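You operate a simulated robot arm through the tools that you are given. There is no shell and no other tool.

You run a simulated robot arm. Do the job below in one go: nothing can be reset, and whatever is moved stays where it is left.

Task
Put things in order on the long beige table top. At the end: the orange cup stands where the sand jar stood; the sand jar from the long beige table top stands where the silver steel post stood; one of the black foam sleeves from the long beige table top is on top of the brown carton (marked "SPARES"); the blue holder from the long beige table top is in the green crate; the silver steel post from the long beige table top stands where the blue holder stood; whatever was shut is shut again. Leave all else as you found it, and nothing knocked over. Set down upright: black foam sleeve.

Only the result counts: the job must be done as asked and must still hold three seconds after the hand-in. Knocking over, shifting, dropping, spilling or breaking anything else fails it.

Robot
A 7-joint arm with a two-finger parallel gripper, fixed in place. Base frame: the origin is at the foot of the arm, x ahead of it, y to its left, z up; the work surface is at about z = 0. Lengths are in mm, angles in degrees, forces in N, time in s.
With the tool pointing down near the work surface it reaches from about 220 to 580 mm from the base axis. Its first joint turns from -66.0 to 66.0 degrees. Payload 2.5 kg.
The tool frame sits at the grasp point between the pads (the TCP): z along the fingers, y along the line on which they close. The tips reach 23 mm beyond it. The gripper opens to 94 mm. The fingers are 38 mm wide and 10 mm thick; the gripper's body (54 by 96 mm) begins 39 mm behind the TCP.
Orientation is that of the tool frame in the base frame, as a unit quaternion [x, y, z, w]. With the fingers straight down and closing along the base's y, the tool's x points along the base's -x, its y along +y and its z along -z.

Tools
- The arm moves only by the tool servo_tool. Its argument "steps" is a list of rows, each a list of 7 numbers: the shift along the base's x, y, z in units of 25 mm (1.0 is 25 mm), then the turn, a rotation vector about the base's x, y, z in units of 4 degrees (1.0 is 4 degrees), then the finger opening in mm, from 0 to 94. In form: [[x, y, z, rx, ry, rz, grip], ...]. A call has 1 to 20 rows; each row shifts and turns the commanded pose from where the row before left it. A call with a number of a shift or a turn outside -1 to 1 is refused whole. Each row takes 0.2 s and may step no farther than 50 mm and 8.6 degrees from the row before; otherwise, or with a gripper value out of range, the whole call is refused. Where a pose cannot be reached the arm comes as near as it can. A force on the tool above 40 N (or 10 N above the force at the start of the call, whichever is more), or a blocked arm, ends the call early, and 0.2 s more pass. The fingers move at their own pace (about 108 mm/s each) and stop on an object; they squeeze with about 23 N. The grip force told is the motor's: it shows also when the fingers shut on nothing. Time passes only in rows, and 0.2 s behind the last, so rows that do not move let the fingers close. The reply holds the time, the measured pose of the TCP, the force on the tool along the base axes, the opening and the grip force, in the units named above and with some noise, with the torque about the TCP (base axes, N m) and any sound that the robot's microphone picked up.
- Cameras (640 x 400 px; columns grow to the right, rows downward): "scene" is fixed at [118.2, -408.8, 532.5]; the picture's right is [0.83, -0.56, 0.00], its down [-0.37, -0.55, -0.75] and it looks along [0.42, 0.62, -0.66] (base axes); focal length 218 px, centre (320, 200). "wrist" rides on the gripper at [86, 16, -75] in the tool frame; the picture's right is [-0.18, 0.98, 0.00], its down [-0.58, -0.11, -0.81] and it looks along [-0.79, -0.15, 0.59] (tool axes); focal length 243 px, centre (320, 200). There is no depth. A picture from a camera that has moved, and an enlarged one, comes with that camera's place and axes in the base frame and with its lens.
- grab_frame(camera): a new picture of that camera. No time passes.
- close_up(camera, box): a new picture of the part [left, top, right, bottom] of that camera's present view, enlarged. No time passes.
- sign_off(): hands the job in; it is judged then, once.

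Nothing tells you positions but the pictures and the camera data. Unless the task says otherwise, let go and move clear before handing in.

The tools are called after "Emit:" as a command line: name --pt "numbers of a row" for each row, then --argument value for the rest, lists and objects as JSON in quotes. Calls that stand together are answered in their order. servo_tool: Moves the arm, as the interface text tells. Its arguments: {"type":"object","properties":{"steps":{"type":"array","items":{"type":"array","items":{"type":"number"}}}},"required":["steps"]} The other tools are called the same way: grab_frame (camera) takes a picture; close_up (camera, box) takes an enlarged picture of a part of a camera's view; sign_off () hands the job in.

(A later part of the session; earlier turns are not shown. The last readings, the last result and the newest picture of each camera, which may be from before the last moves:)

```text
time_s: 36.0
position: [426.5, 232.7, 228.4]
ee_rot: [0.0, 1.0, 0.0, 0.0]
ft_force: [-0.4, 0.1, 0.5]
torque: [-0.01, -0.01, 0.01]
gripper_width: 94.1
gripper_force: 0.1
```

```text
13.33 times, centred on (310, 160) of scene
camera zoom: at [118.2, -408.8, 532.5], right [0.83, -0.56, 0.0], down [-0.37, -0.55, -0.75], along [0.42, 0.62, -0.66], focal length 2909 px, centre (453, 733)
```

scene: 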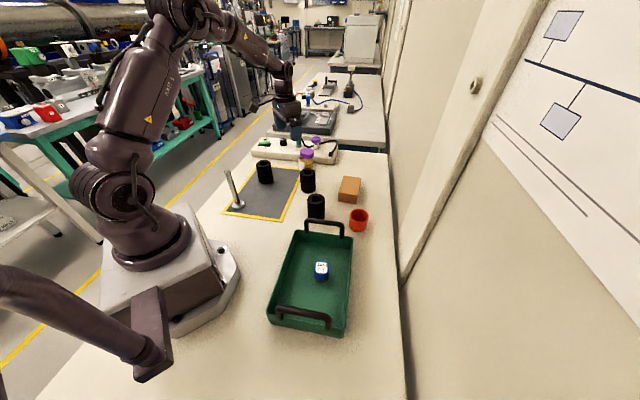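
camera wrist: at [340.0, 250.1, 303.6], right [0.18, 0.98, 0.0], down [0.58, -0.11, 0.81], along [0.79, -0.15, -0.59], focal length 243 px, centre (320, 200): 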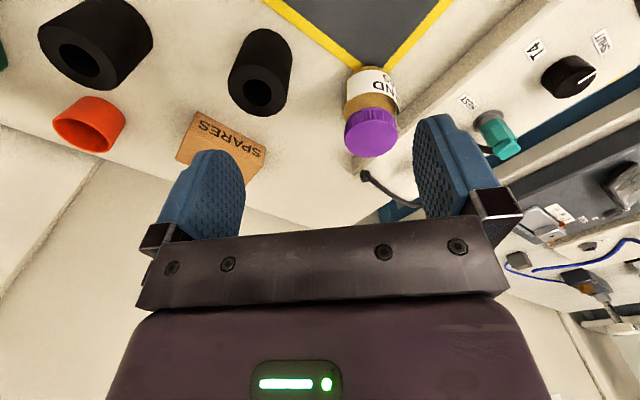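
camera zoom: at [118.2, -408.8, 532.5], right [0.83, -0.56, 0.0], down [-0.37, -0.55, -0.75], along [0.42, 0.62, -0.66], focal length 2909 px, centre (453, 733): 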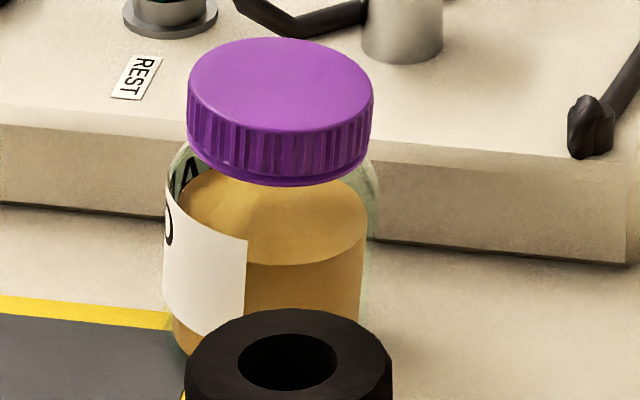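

The lid looks about 5–10 mm off from the body axis, so the jar may be leaning slightly. I'll look from a position where the jar is centred in the wrist view.

Emit:
servo_tool --pt "-0.3 0.8 -0.3 0 0 0 94" --pt "-0.4 0.8 -0.6 0 0 0 94" --pt "-0.4 0.7 -0.6 0 0 0 94" --pt "0 0 -0.5 0 0 0 94" --pt "0 0 0 0 0 0 94"

Emit:
grab_frame --camera "wrist"

Emit:
close_up --camera "wrist" --box '[240, 70, 400, 200]'

```text
time_s: 37.2
position: [400.1, 290.2, 178.8]
ee_rot: [-0.001, 1.0, 0.001, 0.001]
ft_force: [-0.2, -0.3, 0.5]
torque: [0.03, 0.0, 0.04]
gripper_width: 94.1
gripper_force: 0.1
```

```text
taken
camera wrist: at [313.2, 306.9, 254.1], right [0.18, 0.98, 0.0], down [0.58, -0.11, 0.81], along [0.79, -0.15, -0.59], focal length 243 px, centre (320, 200)
```

wrist: 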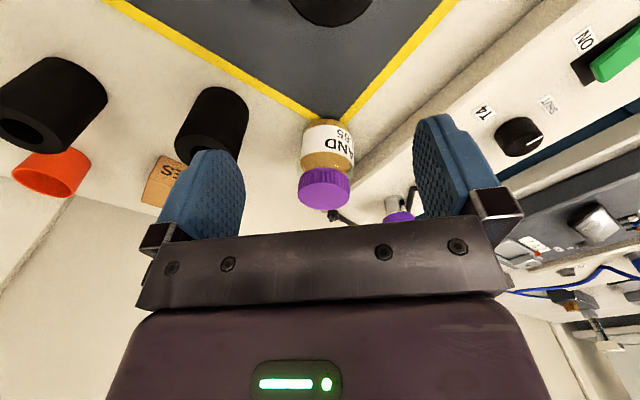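

```text
3.08 times, centred on (320, 135) of wrist
camera zoom: at [313.2, 306.9, 254.1], right [0.18, 0.98, 0.0], down [0.58, -0.11, 0.81], along [0.79, -0.15, -0.59], focal length 746 px, centre (320, 400)
```

zoom: 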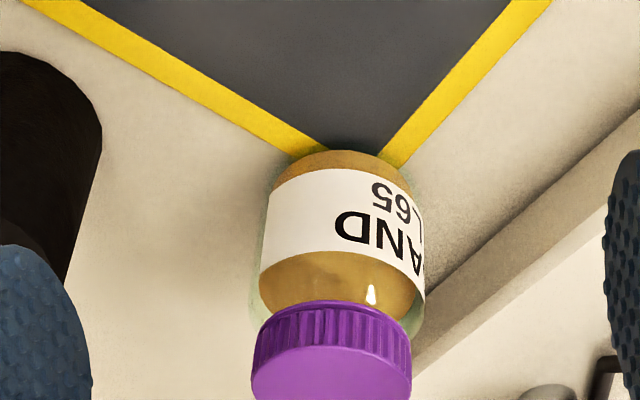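

Emit:
close_up --camera "wrist" --box '[260, 140, 380, 230]'

Emit:
close_up --camera "wrist" --box '[0, 40, 260, 220]'

```text
4.44 times, centred on (320, 185) of wrist
camera zoom: at [313.2, 306.9, 254.1], right [0.18, 0.98, 0.0], down [0.58, -0.11, 0.81], along [0.79, -0.15, -0.59], focal length 1078 px, centre (320, 267)
```

zoom: 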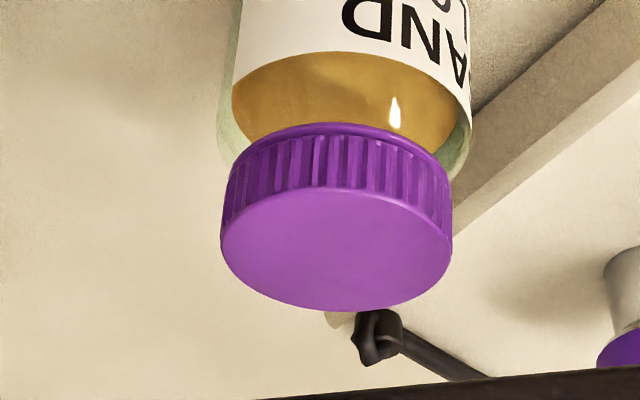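

```text
2.22 times, centred on (130, 130) of wrist
camera zoom: at [313.2, 306.9, 254.1], right [0.18, 0.98, 0.0], down [0.58, -0.11, 0.81], along [0.79, -0.15, -0.59], focal length 539 px, centre (742, 356)
```

zoom: 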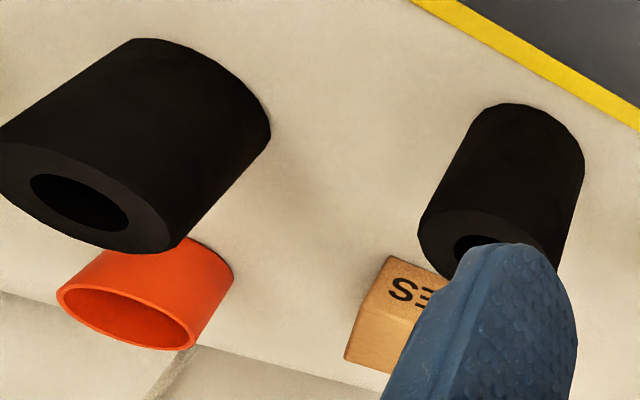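

The jar's centre is about (511,276): roughly 62 mm wide, 98 tall with its lid, and leaning a few degrees because it seems to overlap the mat's corner. I'll turn the gripper so it closes tangentially and move above it at z=180, which also tests the reach.

Emit:
servo_tool --pt "0.4 -0.06 0 0 0 0.89 94" --pt "0.55 -0.08 0 0 0 0.89 94" --pt "0.55 -0.08 0 0 0 0.89 94" --pt "0.55 -0.08 0 0 0 0.89 94" --pt "0.55 -0.08 0 0 0 0.89 94" --pt "0.55 -0.08 0 0 0 0.89 94" --pt "0.55 -0.1 0 0 0 0.89 94" --pt "0.59 -0.1 0 0 0 0.89 94" --pt "0 0 0 0 0 0 94" --pt "0 0 0 0 0 0 94"

Emit:
grab_frame --camera "wrist"

Emit:
grab_frame --camera "scene"

```text
time_s: 39.4
position: [508.2, 273.3, 181.7]
ee_rot: [-0.247, 0.969, 0.0, 0.0]
ft_force: [-0.7, 0.5, 0.1]
torque: [0.01, -0.02, 0.02]
gripper_width: 93.9
gripper_force: 0.0
```

```text
taken
camera wrist: at [424.5, 247.3, 255.3], right [-0.31, 0.95, 0.0], down [0.56, 0.18, 0.81], along [0.77, 0.25, -0.59], focal length 243 px, centre (320, 200)
```

wrist: 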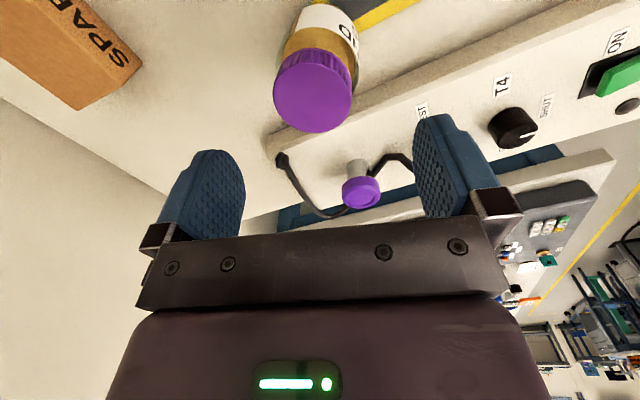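

```text
taken
```

scene: 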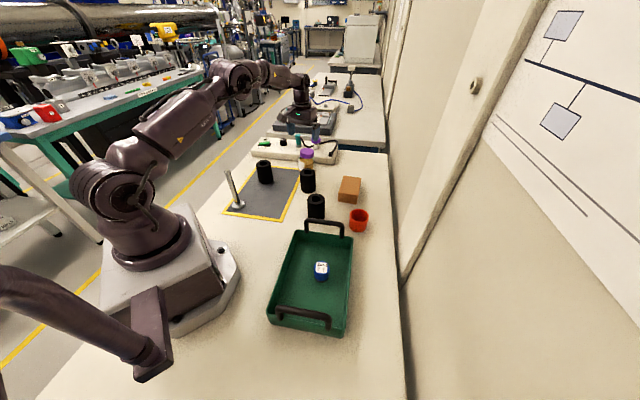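

The pose is reachable. Enlarging the jar to centre the grip.

Emit:
close_up --camera "wrist" --box '[240, 0, 400, 140]'

```text
2.86 times, centred on (320, 70) of wrist
camera zoom: at [424.5, 247.3, 255.3], right [-0.31, 0.95, 0.0], down [0.56, 0.18, 0.81], along [0.77, 0.25, -0.59], focal length 693 px, centre (320, 571)
```

zoom: 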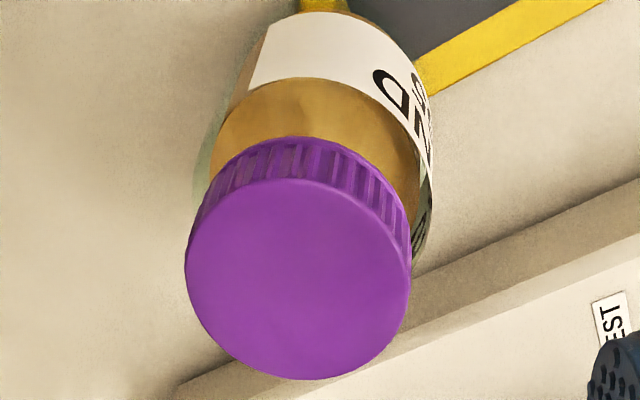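

The jar leans about 5°, base near (516,280) and lid near (513,272). The gripper will straddle it with margin, so I'll go down partway (z≈112) and check that the jar sits between the fingers.

Emit:
servo_tool --pt "0.14 -0.06 -0.5 0 0 0 94" --pt "0 0 -0.7 0 0 0 94" --pt "0 0 -0.7 0 0 0 94" --pt "0 0 -0.6 0 0 0 94" --pt "0 0 -0.22 0 0 0 94" --pt "0 0 0 0 0 0 94" --pt "0 0 0 0 0 0 94"

Emit:
grab_frame --camera "wrist"

Emit:
close_up --camera "scene" --box '[260, 100, 360, 200]'

```text
time_s: 41.0
position: [509.2, 274.4, 113.2]
ee_rot: [-0.246, 0.969, 0.0, 0.0]
ft_force: [0.3, -0.6, -0.8]
torque: [0.01, 0.03, -0.03]
gripper_width: 93.8
gripper_force: 0.0
```

```text
taken
camera wrist: at [426.3, 247.7, 187.7], right [-0.31, 0.95, 0.0], down [0.56, 0.18, 0.81], along [0.77, 0.25, -0.59], focal length 243 px, centre (320, 200)
```

wrist: 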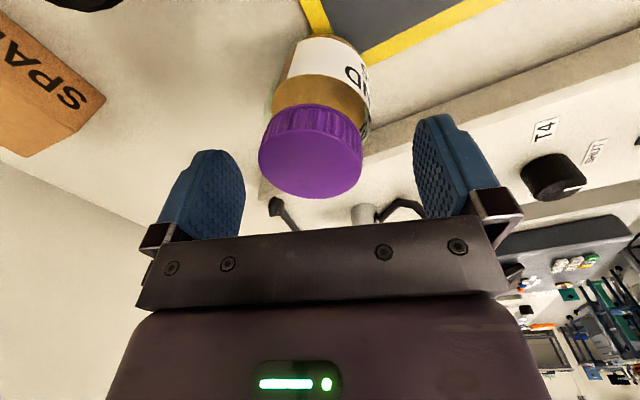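

```text
4.00 times, centred on (310, 150) of scene
camera zoom: at [118.2, -408.8, 532.5], right [0.83, -0.56, 0.0], down [-0.37, -0.55, -0.75], along [0.42, 0.62, -0.66], focal length 873 px, centre (360, 400)
```

zoom: 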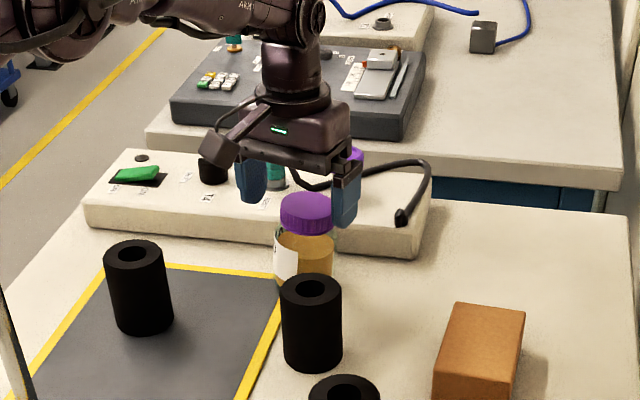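

The jar is between the fingers; I'll shift 2 mm to centre better and go down to z≈64.

Emit:
servo_tool --pt "0.04 -0.07 -0.3 0 0 0 94" --pt "0 0 -0.5 0 0 0 94" --pt "0 0 -0.5 0 0 0 94" --pt "0 0 -0.4 0 0 0 94" --pt "0 0 -0.22 0 0 0 94" --pt "0 0 0 0 0 0 94" --pt "0 0 0 0 0 0 94"

Emit:
grab_frame --camera "wrist"

Emit:
close_up --camera "scene" --box '[270, 120, 350, 200]'

```text
time_s: 42.6
position: [512.8, 271.7, 64.5]
ee_rot: [-0.246, 0.969, 0.0, 0.0]
ft_force: [0.6, 0.0, -0.7]
torque: [-0.01, -0.02, -0.04]
gripper_width: 94.2
gripper_force: 0.1
```

```text
taken
camera wrist: at [428.3, 244.7, 138.7], right [-0.31, 0.95, 0.0], down [0.56, 0.18, 0.81], along [0.77, 0.25, -0.59], focal length 243 px, centre (320, 200)
```

wrist: 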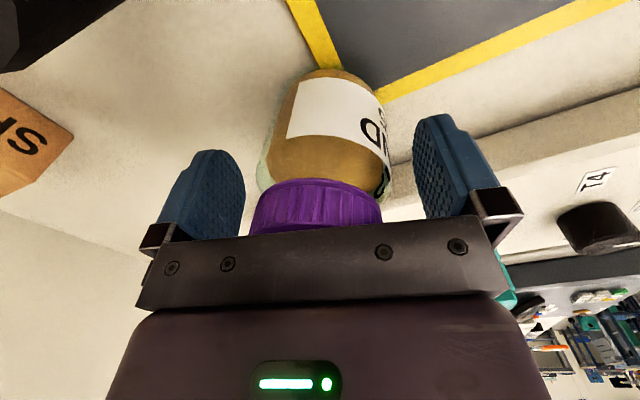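

```text
5.00 times, centred on (310, 160) of scene
camera zoom: at [118.2, -408.8, 532.5], right [0.83, -0.56, 0.0], down [-0.37, -0.55, -0.75], along [0.42, 0.62, -0.66], focal length 1091 px, centre (370, 400)
```

zoom: 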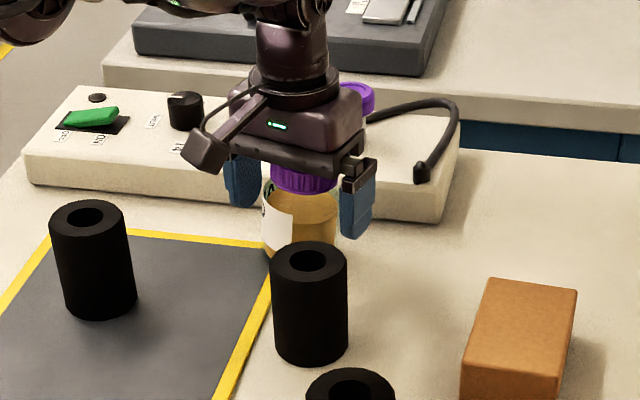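

The pads flank the jar body below the lid. I'll close on it gradually.

Emit:
servo_tool --pt "0 0 0 0 0 0 80" --pt "0 0 0 0 0 0 72" --pt "0 0 0 0 0 0 66" --pt "0 0 0 0 0 0 60" --pt "0 0 0 0 0 0 50" --pt "0 0 0 0 0 0 50" --pt "0 0 0 0 0 0 50"

Emit:
grab_frame --camera "wrist"

Emit:
close_up --camera "scene" --box '[270, 120, 350, 200]'

```text
time_s: 44.2
position: [512.1, 271.8, 64.9]
ee_rot: [-0.246, 0.969, 0.0, 0.0]
ft_force: [-0.3, -0.5, 2.6]
torque: [0.1, 0.0, 0.0]
gripper_width: 63.6
gripper_force: 23.0
```

```text
taken
camera wrist: at [428.4, 244.7, 139.0], right [-0.31, 0.95, 0.0], down [0.56, 0.18, 0.81], along [0.77, 0.25, -0.59], focal length 243 px, centre (320, 200)
```

wrist: 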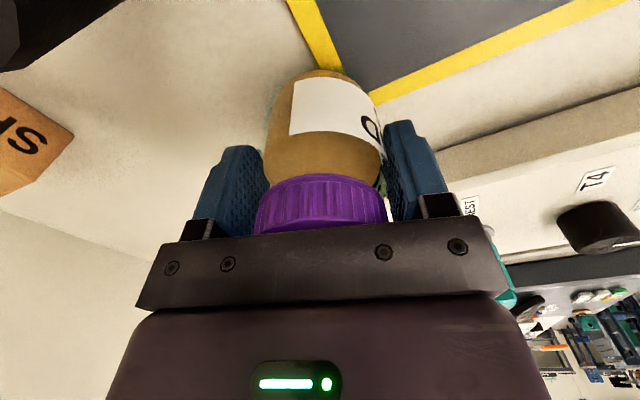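

```text
5.00 times, centred on (310, 160) of scene
camera zoom: at [118.1, -408.8, 532.5], right [0.83, -0.56, 0.0], down [-0.37, -0.55, -0.75], along [0.42, 0.62, -0.66], focal length 1091 px, centre (370, 400)
```

zoom: 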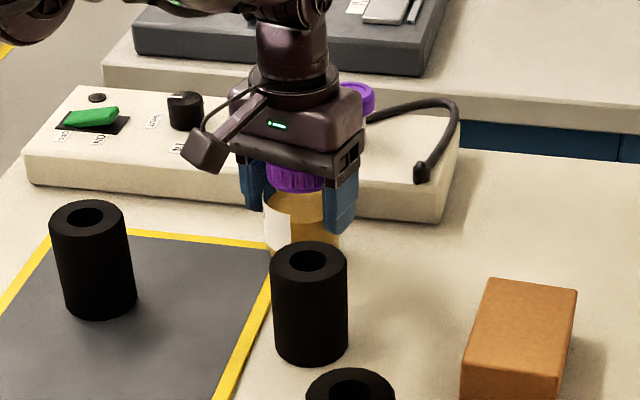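

The jar is gripped at 63.6 mm on the body. I'll lift slowly to about z=185 and check how it hangs.

Emit:
servo_tool --pt "0 0 0.15 0 0 0 50" --pt "0 0 0.3 0 0 0 50" --pt "0 0 0.6 0 0 0 50" --pt "0 0 0.8 0 0 0 50" --pt "0 0 0.8 0 0 0 50" --pt "0 0 0.8 0 0 0 50" --pt "0 0 0.8 0 0 0 50" --pt "0 0 0.59 0 0 0 50" --pt "0 0 0 0 0 0 50" --pt "0 0 0 0 0 0 50"

Emit:
grab_frame --camera "wrist"

Emit:
close_up --camera "scene" --box '[260, 100, 360, 200]'

```text
time_s: 46.4
position: [511.4, 271.2, 185.5]
ee_rot: [-0.246, 0.969, 0.0, -0.001]
ft_force: [-0.6, -0.2, -2.2]
torque: [0.01, 0.01, -0.02]
gripper_width: 63.2
gripper_force: 23.0
```

```text
taken
camera wrist: at [427.1, 244.0, 260.1], right [-0.31, 0.95, 0.0], down [0.56, 0.18, 0.81], along [0.77, 0.25, -0.59], focal length 243 px, centre (320, 200)
```

wrist: 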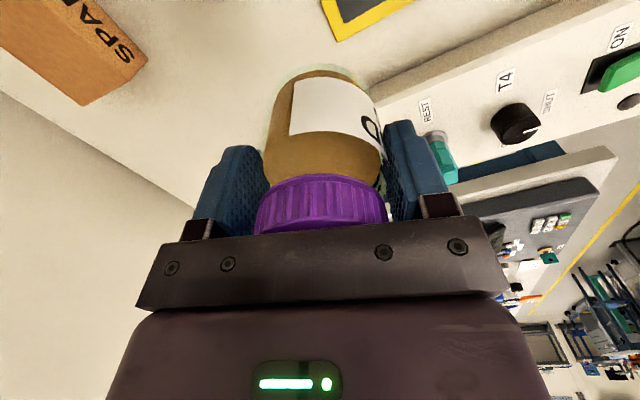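

```text
4.00 times, centred on (310, 150) of scene
camera zoom: at [118.2, -408.8, 532.5], right [0.83, -0.56, 0.0], down [-0.37, -0.55, -0.75], along [0.42, 0.62, -0.66], focal length 873 px, centre (360, 400)
```

zoom: 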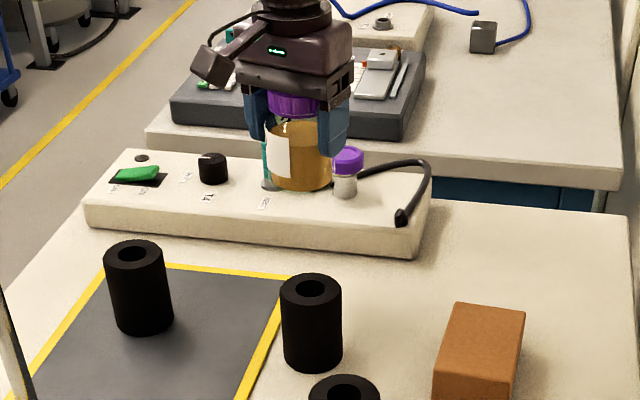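

The jar lifted cleanly (about 0.25 kg) and hangs nearly upright. Now I'll carry it above the post's old spot.

Emit:
servo_tool --pt "-0.3 -0.21 0 0 0 0 50" --pt "-0.6 -0.42 0 0 0 0 50" --pt "-0.8 -0.56 0 0 0 0 50" --pt "-0.9 -0.63 0 0 0 0 50" --pt "-0.9 -0.63 0 0 0 0 50" --pt "-0.9 -0.63 0 0 0 0 50" --pt "-0.9 -0.63 0 0 0 0 50" --pt "-0.9 -0.63 0 0 0 0 50" --pt "-0.9 -0.63 0 0 0 0 50" --pt "-0.8 -0.54 0 0 0 0 50" --pt "-0.5 -0.34 0 0 0 0 50" --pt "-0.21 -0.14 0 0 0 0 50" --pt "0 0 0 0 0 0 50" --pt "0 0 0 0 0 0 50"

Emit:
grab_frame --camera "wrist"

Emit:
close_up --camera "scene" --box '[200, 100, 360, 230]'

```text
time_s: 49.4
position: [296.2, 122.2, 184.1]
ee_rot: [-0.246, 0.969, 0.0, 0.0]
ft_force: [0.9, 0.0, -3.1]
torque: [-0.02, 0.04, 0.02]
gripper_width: 63.4
gripper_force: 22.8
```

```text
taken
camera wrist: at [212.1, 95.1, 258.4], right [-0.31, 0.95, 0.0], down [0.56, 0.18, 0.81], along [0.77, 0.25, -0.59], focal length 243 px, centre (320, 200)
```

wrist: 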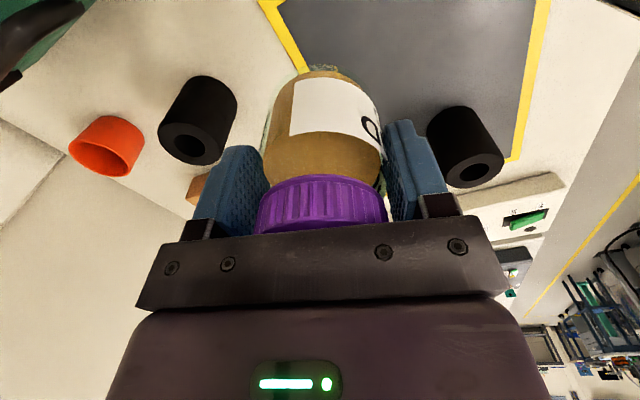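

```text
3.08 times, centred on (280, 165) of scene
camera zoom: at [118.2, -408.8, 532.5], right [0.83, -0.56, 0.0], down [-0.37, -0.55, -0.75], along [0.42, 0.62, -0.66], focal length 671 px, centre (443, 308)
```

zoom: 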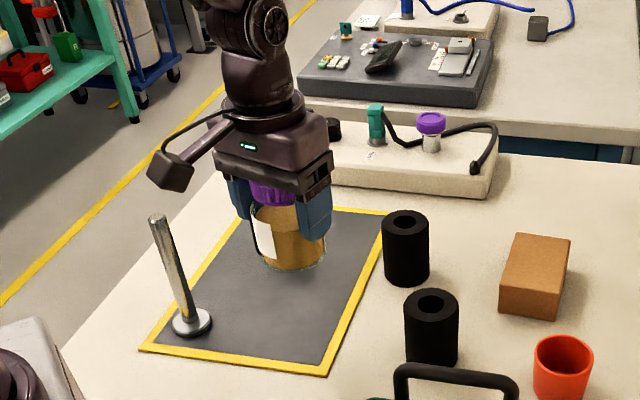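

Emit:
close_up --camera "scene" --box '[245, 135, 295, 175]'

Emit:
close_up --camera "wrist" --box '[240, 50, 400, 240]'

```text
10.00 times, centred on (270, 155) of scene
camera zoom: at [118.2, -408.8, 532.5], right [0.83, -0.56, 0.0], down [-0.37, -0.55, -0.75], along [0.42, 0.62, -0.66], focal length 2182 px, centre (820, 650)
```

zoom: 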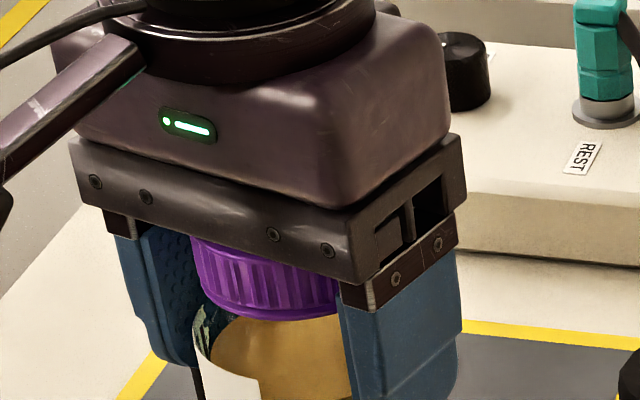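

```text
2.11 times, centred on (320, 145) of wrist
camera zoom: at [212.1, 95.1, 258.4], right [-0.31, 0.95, 0.0], down [0.56, 0.18, 0.81], along [0.77, 0.25, -0.59], focal length 511 px, centre (320, 316)
```

zoom: 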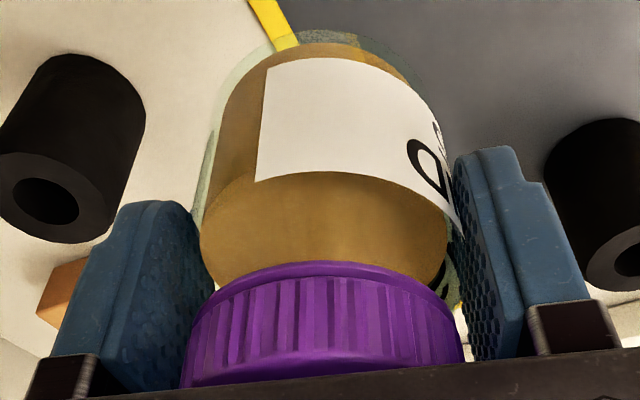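

The jar is secure and close to upright. I'll lower it to a few mm above the mat, then step down until contact.

Emit:
servo_tool --pt "0 0 -0.5 0 0 0 50" --pt "0 0 -0.8 0 0 0 50" --pt "0 0 -0.8 0 0 0 50" --pt "0 0 -0.8 0 0 0 50" --pt "0 0 -0.8 0 0 0 50" --pt "0 0 -0.5 0 0 0 50" --pt "0 0 -0.2 0 0 0 50" --pt "0 0 0 0 0 0 50"

Emit:
grab_frame --camera "wrist"

Emit:
close_up --camera "scene" --box '[220, 140, 320, 230]'

```text
time_s: 51.2
position: [297.7, 124.0, 77.1]
ee_rot: [-0.247, 0.969, 0.0, 0.0]
ft_force: [0.5, -0.5, -2.9]
torque: [-0.03, 0.0, 0.0]
gripper_width: 63.2
gripper_force: 23.4
```

```text
taken
camera wrist: at [212.8, 96.5, 150.7], right [-0.31, 0.95, 0.0], down [0.56, 0.18, 0.81], along [0.77, 0.25, -0.59], focal length 243 px, centre (320, 200)
```

wrist: 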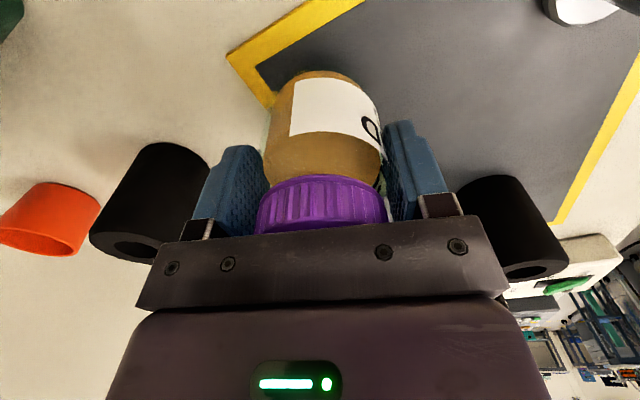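

```text
4.44 times, centred on (270, 185) of scene
camera zoom: at [118.2, -408.8, 532.5], right [0.83, -0.56, 0.0], down [-0.37, -0.55, -0.75], along [0.42, 0.62, -0.66], focal length 970 px, centre (542, 267)
```

zoom: 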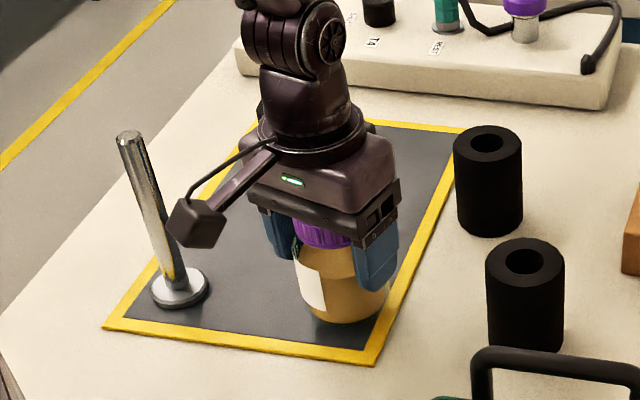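

The jar is a few mm above the mat. I'll step down slowly and watch the force.

Emit:
servo_tool --pt "0 0 -0.08 0 0 0 50" --pt "0 0 -0.08 0 0 0 50" --pt "0 0 -0.08 0 0 0 50" --pt "0 0 0 0 0 0 50"

Emit:
servo_tool --pt "0 0 -0.05 0 0 0 50" --pt "0 0 0 0 0 0 50"

Emit:
servo_tool --pt "0 0 -0.05 0 0 0 50" --pt "0 0 0 0 0 0 50"

```text
time_s: 52.2
position: [298.8, 120.5, 70.0]
ee_rot: [-0.246, 0.969, 0.0, 0.0]
ft_force: [-0.2, 0.2, -4.3]
torque: [0.04, -0.01, 0.01]
gripper_width: 63.4
gripper_force: 22.4
```

```text
time_s: 52.8
position: [297.5, 121.9, 66.9]
ee_rot: [-0.246, 0.969, 0.001, 0.0]
ft_force: [1.0, 0.4, -3.7]
torque: [-0.02, 0.02, -0.01]
gripper_width: 63.5
gripper_force: 22.8
```

```text
time_s: 53.4
position: [297.4, 121.4, 65.6]
ee_rot: [-0.246, 0.969, 0.0, 0.0]
ft_force: [0.7, -0.7, -2.8]
torque: [0.03, -0.01, 0.01]
gripper_width: 63.3
gripper_force: 23.1
```

Emit:
servo_tool --pt "0 0 -0.04 0 0 0 50" --pt "0 0 0 0 0 0 50"

Emit:
servo_tool --pt "0 0 -0.04 0 0 0 50" --pt "0 0 0 0 0 0 50"

Emit:
close_up --camera "scene" --box '[260, 180, 320, 230]'

```text
time_s: 54.0
position: [298.1, 121.2, 65.2]
ee_rot: [-0.246, 0.969, -0.001, -0.001]
ft_force: [0.1, -0.6, -2.8]
torque: [-0.01, 0.03, -0.01]
gripper_width: 63.3
gripper_force: 22.8
```

```text
time_s: 54.6
position: [296.8, 122.6, 64.7]
ee_rot: [-0.246, 0.969, 0.0, 0.0]
ft_force: [0.0, -0.9, -2.3]
torque: [-0.01, 0.02, 0.02]
gripper_width: 63.4
gripper_force: 23.1
```

```text
8.00 times, centred on (290, 205) of scene
camera zoom: at [118.2, -408.8, 532.5], right [0.83, -0.56, 0.0], down [-0.37, -0.55, -0.75], along [0.42, 0.62, -0.66], focal length 1745 px, centre (560, 160)
```

zoom: 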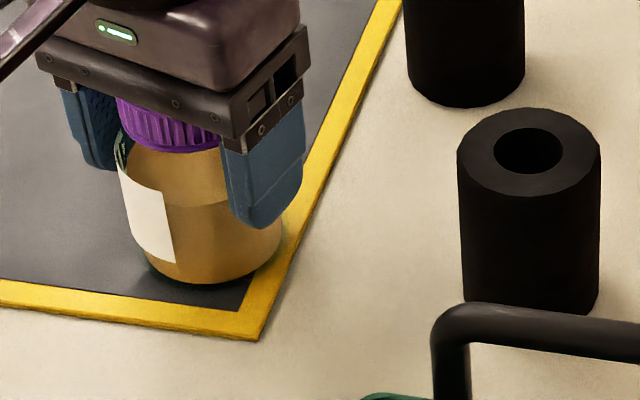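

Emit:
servo_tool --pt "0 0 -0.04 0 0 0 50" --pt "0 0 0 0 0 0 50"

Emit:
servo_tool --pt "0 0 -0.04 0 0 0 50" --pt "0 0 0 0 0 0 50"

Emit:
servo_tool --pt "0 0 -0.04 0 0 0 50" --pt "0 0 0 0 0 0 50"

```text
time_s: 55.2
position: [298.9, 122.5, 65.4]
ee_rot: [-0.246, 0.969, -0.001, 0.0]
ft_force: [-6.6, 0.5, 15.6]
torque: [0.31, -0.17, 0.16]
gripper_width: 63.1
gripper_force: 23.3
```

```text
time_s: 55.8
position: [297.5, 122.0, 62.4]
ee_rot: [-0.246, 0.969, 0.0, 0.001]
ft_force: [-3.7, 0.9, 19.6]
torque: [0.17, -0.03, 0.22]
gripper_width: 62.6
gripper_force: 22.7
```

```text
time_s: 56.4
position: [297.8, 122.5, 62.8]
ee_rot: [-0.245, 0.969, 0.001, 0.0]
ft_force: [-2.2, 1.9, 21.9]
torque: [0.12, -0.03, 0.06]
gripper_width: 62.8
gripper_force: 23.0
```

Contact with the mat (about 20 N) and the jar has seated flat. I'll relieve slightly and open.

Emit:
servo_tool --pt "0 0 0.02 0 0 0 50" --pt "0 0 0 0 0 0 66" --pt "0 0 0 0 0 0 72" --pt "0 0 0 0 0 0 82" --pt "0 0 0 0 0 0 94" --pt "0 0 0 0 0 0 94"

Emit:
grab_frame --camera "wrist"

Emit:
close_up --camera "scene" --box '[240, 160, 320, 230]'

```text
time_s: 57.8
position: [297.5, 123.0, 63.2]
ee_rot: [-0.246, 0.969, 0.0, 0.0]
ft_force: [-0.3, 0.7, -0.4]
torque: [0.04, 0.01, -0.01]
gripper_width: 93.9
gripper_force: 0.0
```

```text
taken
camera wrist: at [213.3, 95.5, 137.7], right [-0.31, 0.95, 0.0], down [0.56, 0.18, 0.81], along [0.77, 0.25, -0.59], focal length 243 px, centre (320, 200)
```

wrist: 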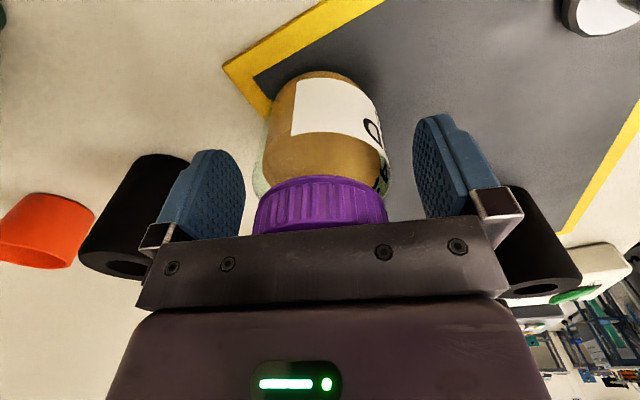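

```text
5.71 times, centred on (280, 195) of scene
camera zoom: at [118.2, -408.8, 532.5], right [0.83, -0.56, 0.0], down [-0.37, -0.55, -0.75], along [0.42, 0.62, -0.66], focal length 1247 px, centre (549, 229)
```

zoom: 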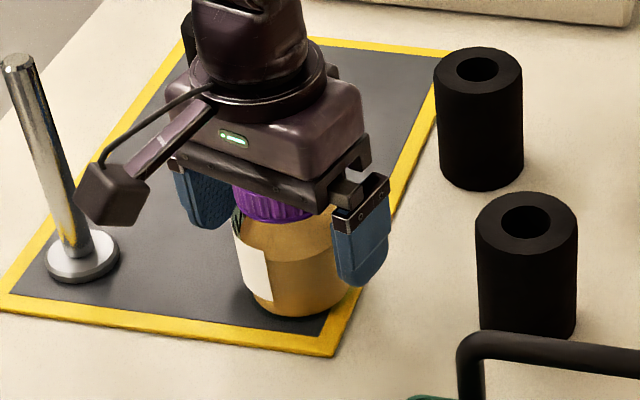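

The jar is released and standing. I'll rise straight up and check it from above.

Emit:
servo_tool --pt "0 0 0.3 0 0 0 94" --pt "0 0 0.7 0 0 0 94" --pt "0 0 1 0 0 0 94" --pt "0 0 1 0 0 0 94" --pt "0 0 1 0 0 0 94" --pt "0 0 1 0 0 0 94" --pt "0 0 1 0 0 0 94" --pt "0 0 0.4 0 0 0 94" --pt "0 0 0 0 0 0 94"

Emit:
grab_frame --camera "wrist"

Emit:
close_up --camera "scene" --box '[220, 130, 380, 230]'

```text
time_s: 59.8
position: [297.4, 121.4, 221.6]
ee_rot: [-0.246, 0.969, 0.0, 0.0]
ft_force: [-0.3, 0.0, -0.2]
torque: [0.0, -0.02, -0.01]
gripper_width: 94.1
gripper_force: 0.1
```

```text
taken
camera wrist: at [212.0, 94.1, 296.1], right [-0.31, 0.95, 0.0], down [0.56, 0.18, 0.81], along [0.77, 0.25, -0.59], focal length 243 px, centre (320, 200)
```

wrist: 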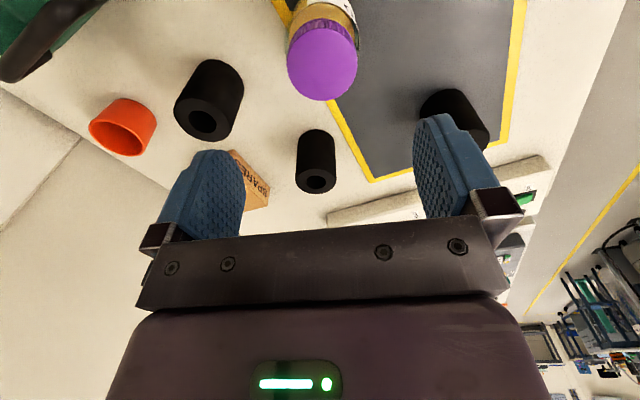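

```text
4.00 times, centred on (300, 180) of scene
camera zoom: at [118.2, -408.8, 532.5], right [0.83, -0.56, 0.0], down [-0.37, -0.55, -0.75], along [0.42, 0.62, -0.66], focal length 873 px, centre (400, 280)
```

zoom: 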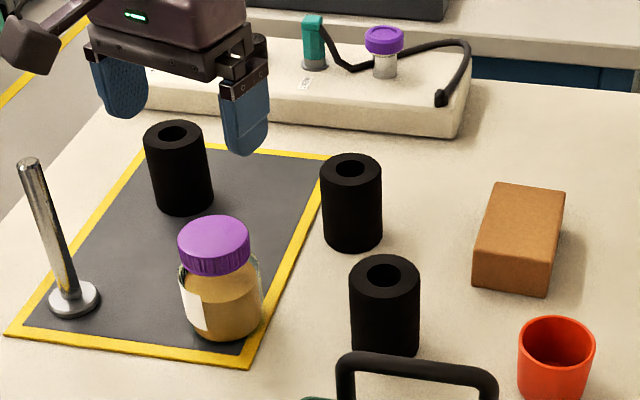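

The jar stands upright on the mat. I'll measure its placement precisely against the post's former spot.

Emit:
close_up --camera "scene" --box '[240, 170, 320, 230]'

Emit:
close_up --camera "wrist" --box '[260, 0, 380, 110]'

```text
6.67 times, centred on (280, 200) of scene
camera zoom: at [118.2, -408.8, 532.5], right [0.83, -0.56, 0.0], down [-0.37, -0.55, -0.75], along [0.42, 0.62, -0.66], focal length 1454 px, centre (587, 200)
```

zoom: 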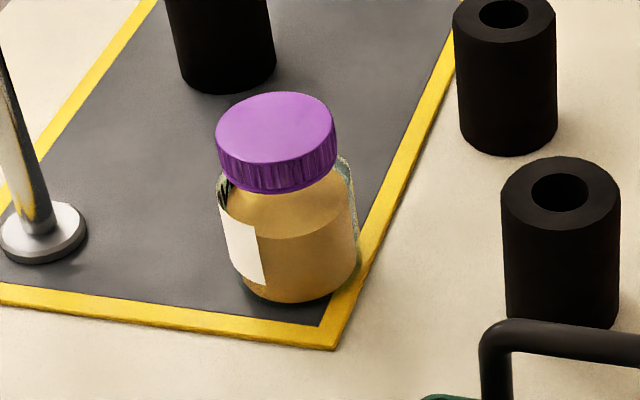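

```text
3.64 times, centred on (320, 55) of wrist
camera zoom: at [212.0, 94.1, 296.1], right [-0.31, 0.95, 0.0], down [0.56, 0.18, 0.81], along [0.77, 0.25, -0.59], focal length 882 px, centre (320, 727)
```

zoom: 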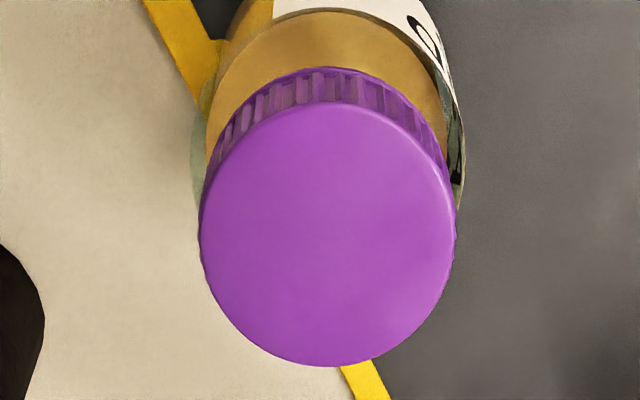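

The jar is within about 3 mm of the post's former spot and upright. Next, the cup: I'll move toward it with yaw −15° and look.

Emit:
servo_tool --pt "0.3 -0.4 0 0 0 -0.9 94" --pt "0.42 -0.64 0 0 0 -0.9 94" --pt "0.42 -0.64 0 0 0 -0.9 94" --pt "0.42 -0.64 0 0 0 -0.9 94" --pt "0.42 -0.64 0 0 0 -0.9 94" --pt "0.42 -0.64 0 0 0 -0.9 94" --pt "0.42 -0.64 0 0 0 -0.9 94" --pt "0.42 -0.64 0 0 0 -0.9 94" --pt "0.42 -0.64 0 0 0 -0.9 94" --pt "0.42 -0.64 -0.2 0 0 -0.9 94" --pt "0.42 -0.64 -0.4 0 0 -0.9 94" --pt "0.42 -0.66 -0.28 0 0 -0.97 94" --pt "0 0 0 0 0 0 94"

Emit:
grab_frame --camera "wrist"

Emit:
grab_frame --camera "scene"

```text
time_s: 62.6
position: [422.9, -64.9, 201.3]
ee_rot: [0.132, 0.991, -0.001, 0.001]
ft_force: [-0.1, -0.1, 0.7]
torque: [0.01, 0.02, 0.01]
gripper_width: 94.1
gripper_force: 0.0
```

```text
taken
camera wrist: at [342.0, -27.2, 275.0], right [0.43, 0.9, 0.0], down [0.53, -0.26, 0.81], along [0.73, -0.35, -0.59], focal length 243 px, centre (320, 200)
```

wrist: 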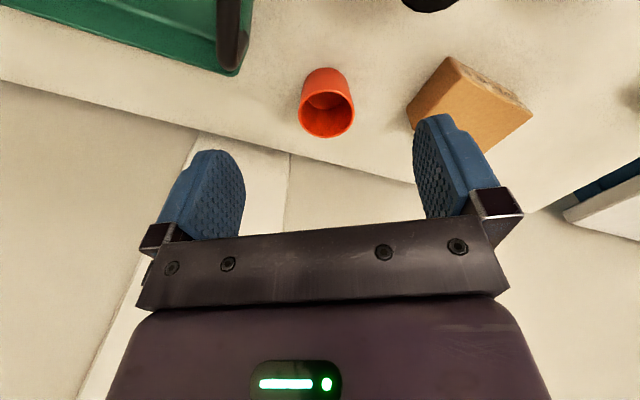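

```text
taken
```

scene: 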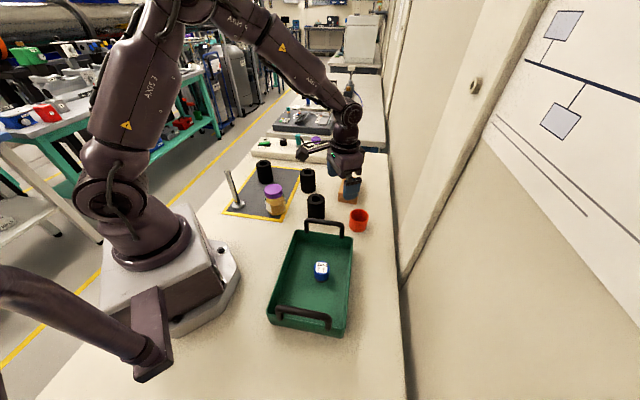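

Emit:
close_up --camera "wrist" --box '[270, 50, 390, 150]'

Emit:
close_up --camera "scene" --box '[325, 190, 385, 240]'

Emit:
close_up --camera "wrist" --box '[390, 0, 550, 170]'

```text
4.00 times, centred on (330, 100) of wrist
camera zoom: at [342.0, -27.2, 275.0], right [0.43, 0.9, 0.0], down [0.53, -0.26, 0.81], along [0.73, -0.35, -0.59], focal length 970 px, centre (280, 600)
```

zoom: 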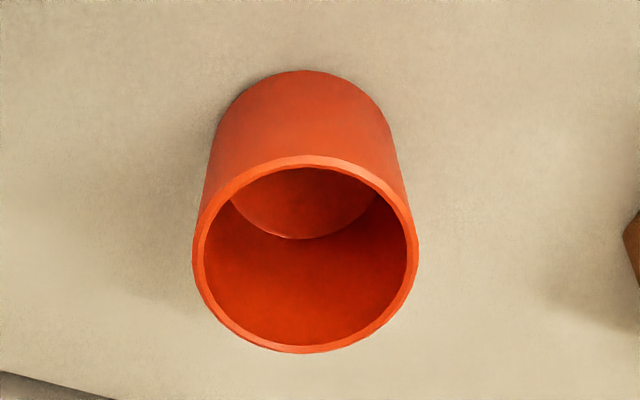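

```text
8.00 times, centred on (355, 215) of scene
camera zoom: at [118.2, -408.8, 532.5], right [0.83, -0.56, 0.0], down [-0.37, -0.55, -0.75], along [0.42, 0.62, -0.66], focal length 1745 px, centre (40, 80)
```

zoom: 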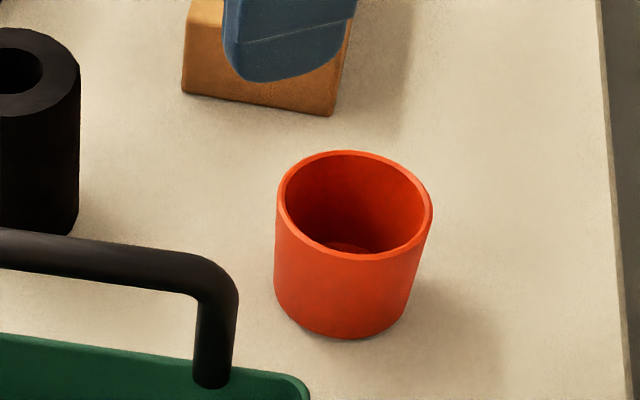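

```text
2.35 times, centred on (470, 85) of wrist
camera zoom: at [342.0, -27.2, 275.0], right [0.43, 0.9, 0.0], down [0.53, -0.26, 0.81], along [0.73, -0.35, -0.59], focal length 571 px, centre (-33, 471)
```

zoom: 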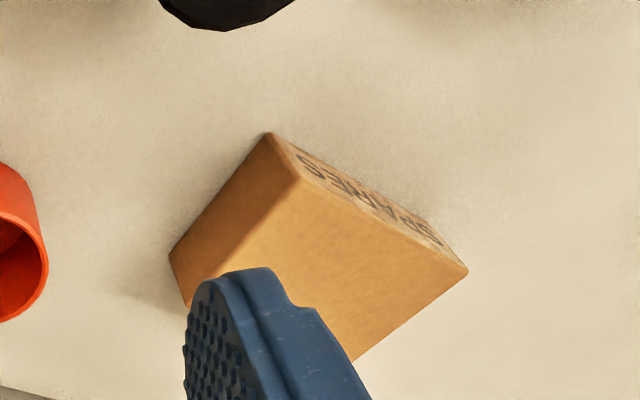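

The cup's rim centre is about (481,-86): about 59 mm wide at the rim and 53 tall. I'll move above it, lower to z=110, and check.

Emit:
servo_tool --pt "0.5 -0.17 -0.2 0 0 0 94" --pt "0.65 -0.23 -0.6 0 0 0 94" --pt "0.65 -0.23 -0.8 0 0 0 94" --pt "0.65 -0.22 -0.8 0 0 0 94" --pt "0 0 -0.8 0 0 0 94" --pt "0 0 -0.4 0 0 0 94" --pt "0 0 0 0 0 0 94"

Emit:
grab_frame --camera "wrist"

Emit:
close_up --camera "scene" --box '[280, 130, 400, 240]'

```text
time_s: 64.2
position: [480.8, -86.0, 111.4]
ee_rot: [0.13, 0.991, 0.0, 0.0]
ft_force: [0.0, -0.3, 0.0]
torque: [-0.02, -0.04, 0.01]
gripper_width: 93.9
gripper_force: 0.1
```

```text
taken
camera wrist: at [400.9, -47.9, 185.5], right [0.43, 0.9, 0.0], down [0.53, -0.26, 0.81], along [0.73, -0.35, -0.59], focal length 243 px, centre (320, 200)
```

wrist: 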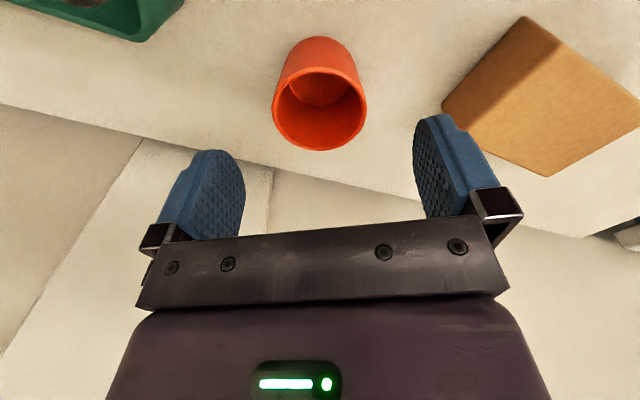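

```text
3.64 times, centred on (340, 185) of scene
camera zoom: at [118.2, -408.8, 532.5], right [0.83, -0.56, 0.0], down [-0.37, -0.55, -0.75], along [0.42, 0.62, -0.66], focal length 793 px, centre (247, 254)
```

zoom: 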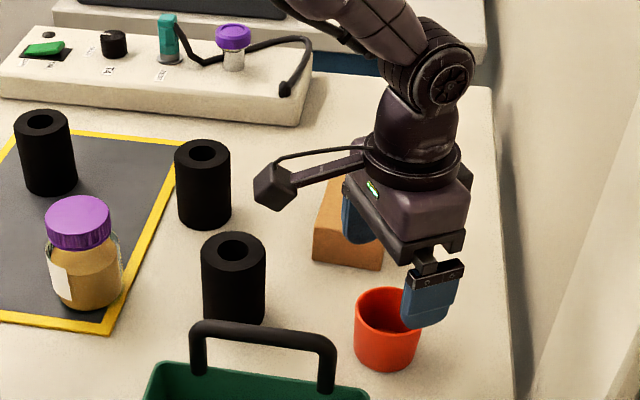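

The cup is centred between the fingers. Descending to z≈34 and closing.

Emit:
servo_tool --pt "0 0 -0.6 0 0 0 94" --pt "0 0 -0.8 0 0 0 94" --pt "0 0 -0.8 0 0 0 94" --pt "0 0 -0.6 0 0 0 94" --pt "0 0 -0.24 0 0 0 94" --pt "0 0 0 0 0 0 94" --pt "0 0 0 0 0 0 70" --pt "0 0 0 0 0 0 60" --pt "0 0 0 0 0 0 45" --pt "0 0 0 0 0 0 45" --pt "0 0 0 0 0 0 45"

Emit:
grab_frame --camera "wrist"

Emit:
close_up --camera "scene" --box '[280, 130, 400, 240]'

```text
time_s: 66.6
position: [482.2, -87.3, 34.9]
ee_rot: [0.131, 0.991, 0.0, 0.001]
ft_force: [0.4, 0.2, 0.3]
torque: [0.03, -0.02, -0.01]
gripper_width: 58.8
gripper_force: 23.0
```

```text
taken
camera wrist: at [401.4, -48.5, 109.1], right [0.43, 0.9, 0.0], down [0.53, -0.26, 0.81], along [0.73, -0.35, -0.59], focal length 243 px, centre (320, 200)
```

wrist: 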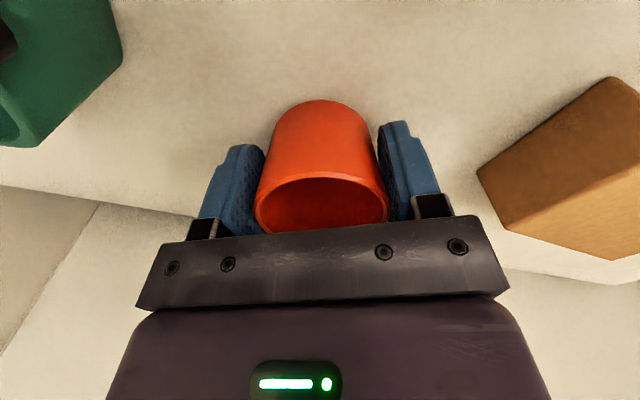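

```text
3.64 times, centred on (340, 185) of scene
camera zoom: at [118.2, -408.8, 532.5], right [0.83, -0.56, 0.0], down [-0.37, -0.55, -0.75], along [0.42, 0.62, -0.66], focal length 793 px, centre (247, 254)
```

zoom: 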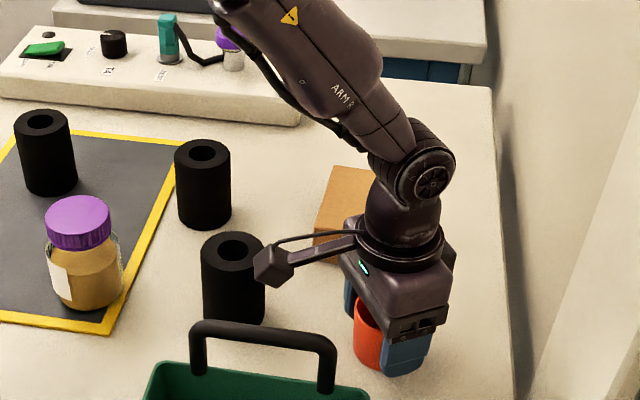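

The cup is gripped (58.8 mm). I'll lift it to z≈170 and then carry it over to the jar's old spot, turning the gripper back to the tangential yaw.

Emit:
servo_tool --pt "0 0 0.2 0 0 0 45" --pt "0 0 0.6 0 0 0 45" --pt "0 0 0.9 0 0 0 45" --pt "0 0 1 0 0 0 45" --pt "0 0 1 0 0 0 45" --pt "0 0 1 0 0 0 45" --pt "0 0 0.74 0 0 0 45" --pt "0 0 0 0 0 0 45"

Emit:
servo_tool --pt "0.08 0.4 0 0 0 0.4 45" --pt "0.08 0.8 0 0 0 0.7 45" --pt "0.08 0.95 0 0 0 0.7 45" --pt "0.08 0.95 0 0 0 0.7 45" --pt "0.08 0.95 0 0 0 0.7 45" --pt "0.08 0.95 0 0 0 0.7 45" --pt "0.08 0.95 0 0 0 0.7 45" --pt "0.08 0.95 0 0 0 0.7 45" --pt "0.08 0.95 0 0 0 0.7 45" --pt "0.08 0.95 0 0 0 0.7 45" --pt "0.08 0.95 0 0 0 0.7 45" --pt "0.08 0.95 0 0 0 0.7 45" --pt "0.08 0.95 0 0 0 0.7 45" --pt "0.08 0.95 0 0 0 0.7 45" --pt "0.08 0.95 0 0 0 0.7 45" --pt "0.08 0.65 0 0 0 0.67 45" --pt "0 0.31 0 0 0 0 45" --pt "0 0 0 0 0 0 45"

Emit:
grab_frame --camera "wrist"

Emit:
close_up --camera "scene" --box '[240, 100, 400, 220]'

```text
time_s: 68.4
position: [481.6, -84.4, 170.6]
ee_rot: [0.13, 0.992, 0.0, 0.0]
ft_force: [-0.6, -0.2, -0.2]
torque: [0.04, -0.01, 0.0]
gripper_width: 58.7
gripper_force: 22.6
```

```text
time_s: 72.2
position: [513.2, 277.5, 171.3]
ee_rot: [-0.246, 0.969, 0.0, 0.0]
ft_force: [0.7, -0.6, -1.0]
torque: [-0.01, -0.02, 0.02]
gripper_width: 58.7
gripper_force: 23.7
```

```text
taken
camera wrist: at [428.8, 249.7, 245.1], right [-0.31, 0.95, 0.0], down [0.56, 0.18, 0.81], along [0.77, 0.25, -0.59], focal length 243 px, centre (320, 200)
```

wrist: 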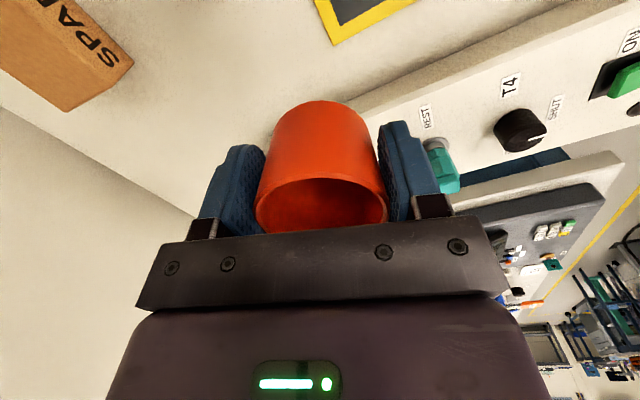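

```text
3.33 times, centred on (320, 160) of scene
camera zoom: at [118.2, -408.8, 532.5], right [0.83, -0.56, 0.0], down [-0.37, -0.55, -0.75], along [0.42, 0.62, -0.66], focal length 727 px, centre (320, 333)
```

zoom: 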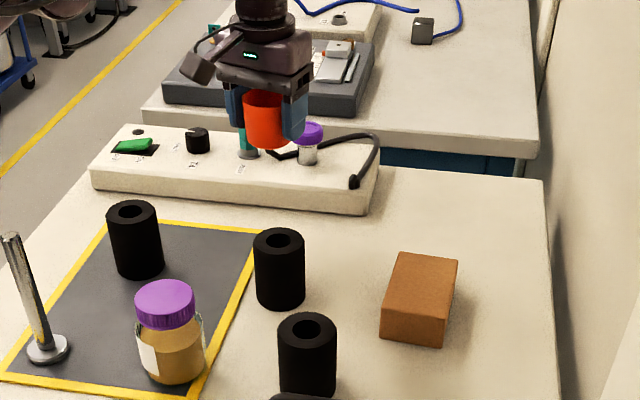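

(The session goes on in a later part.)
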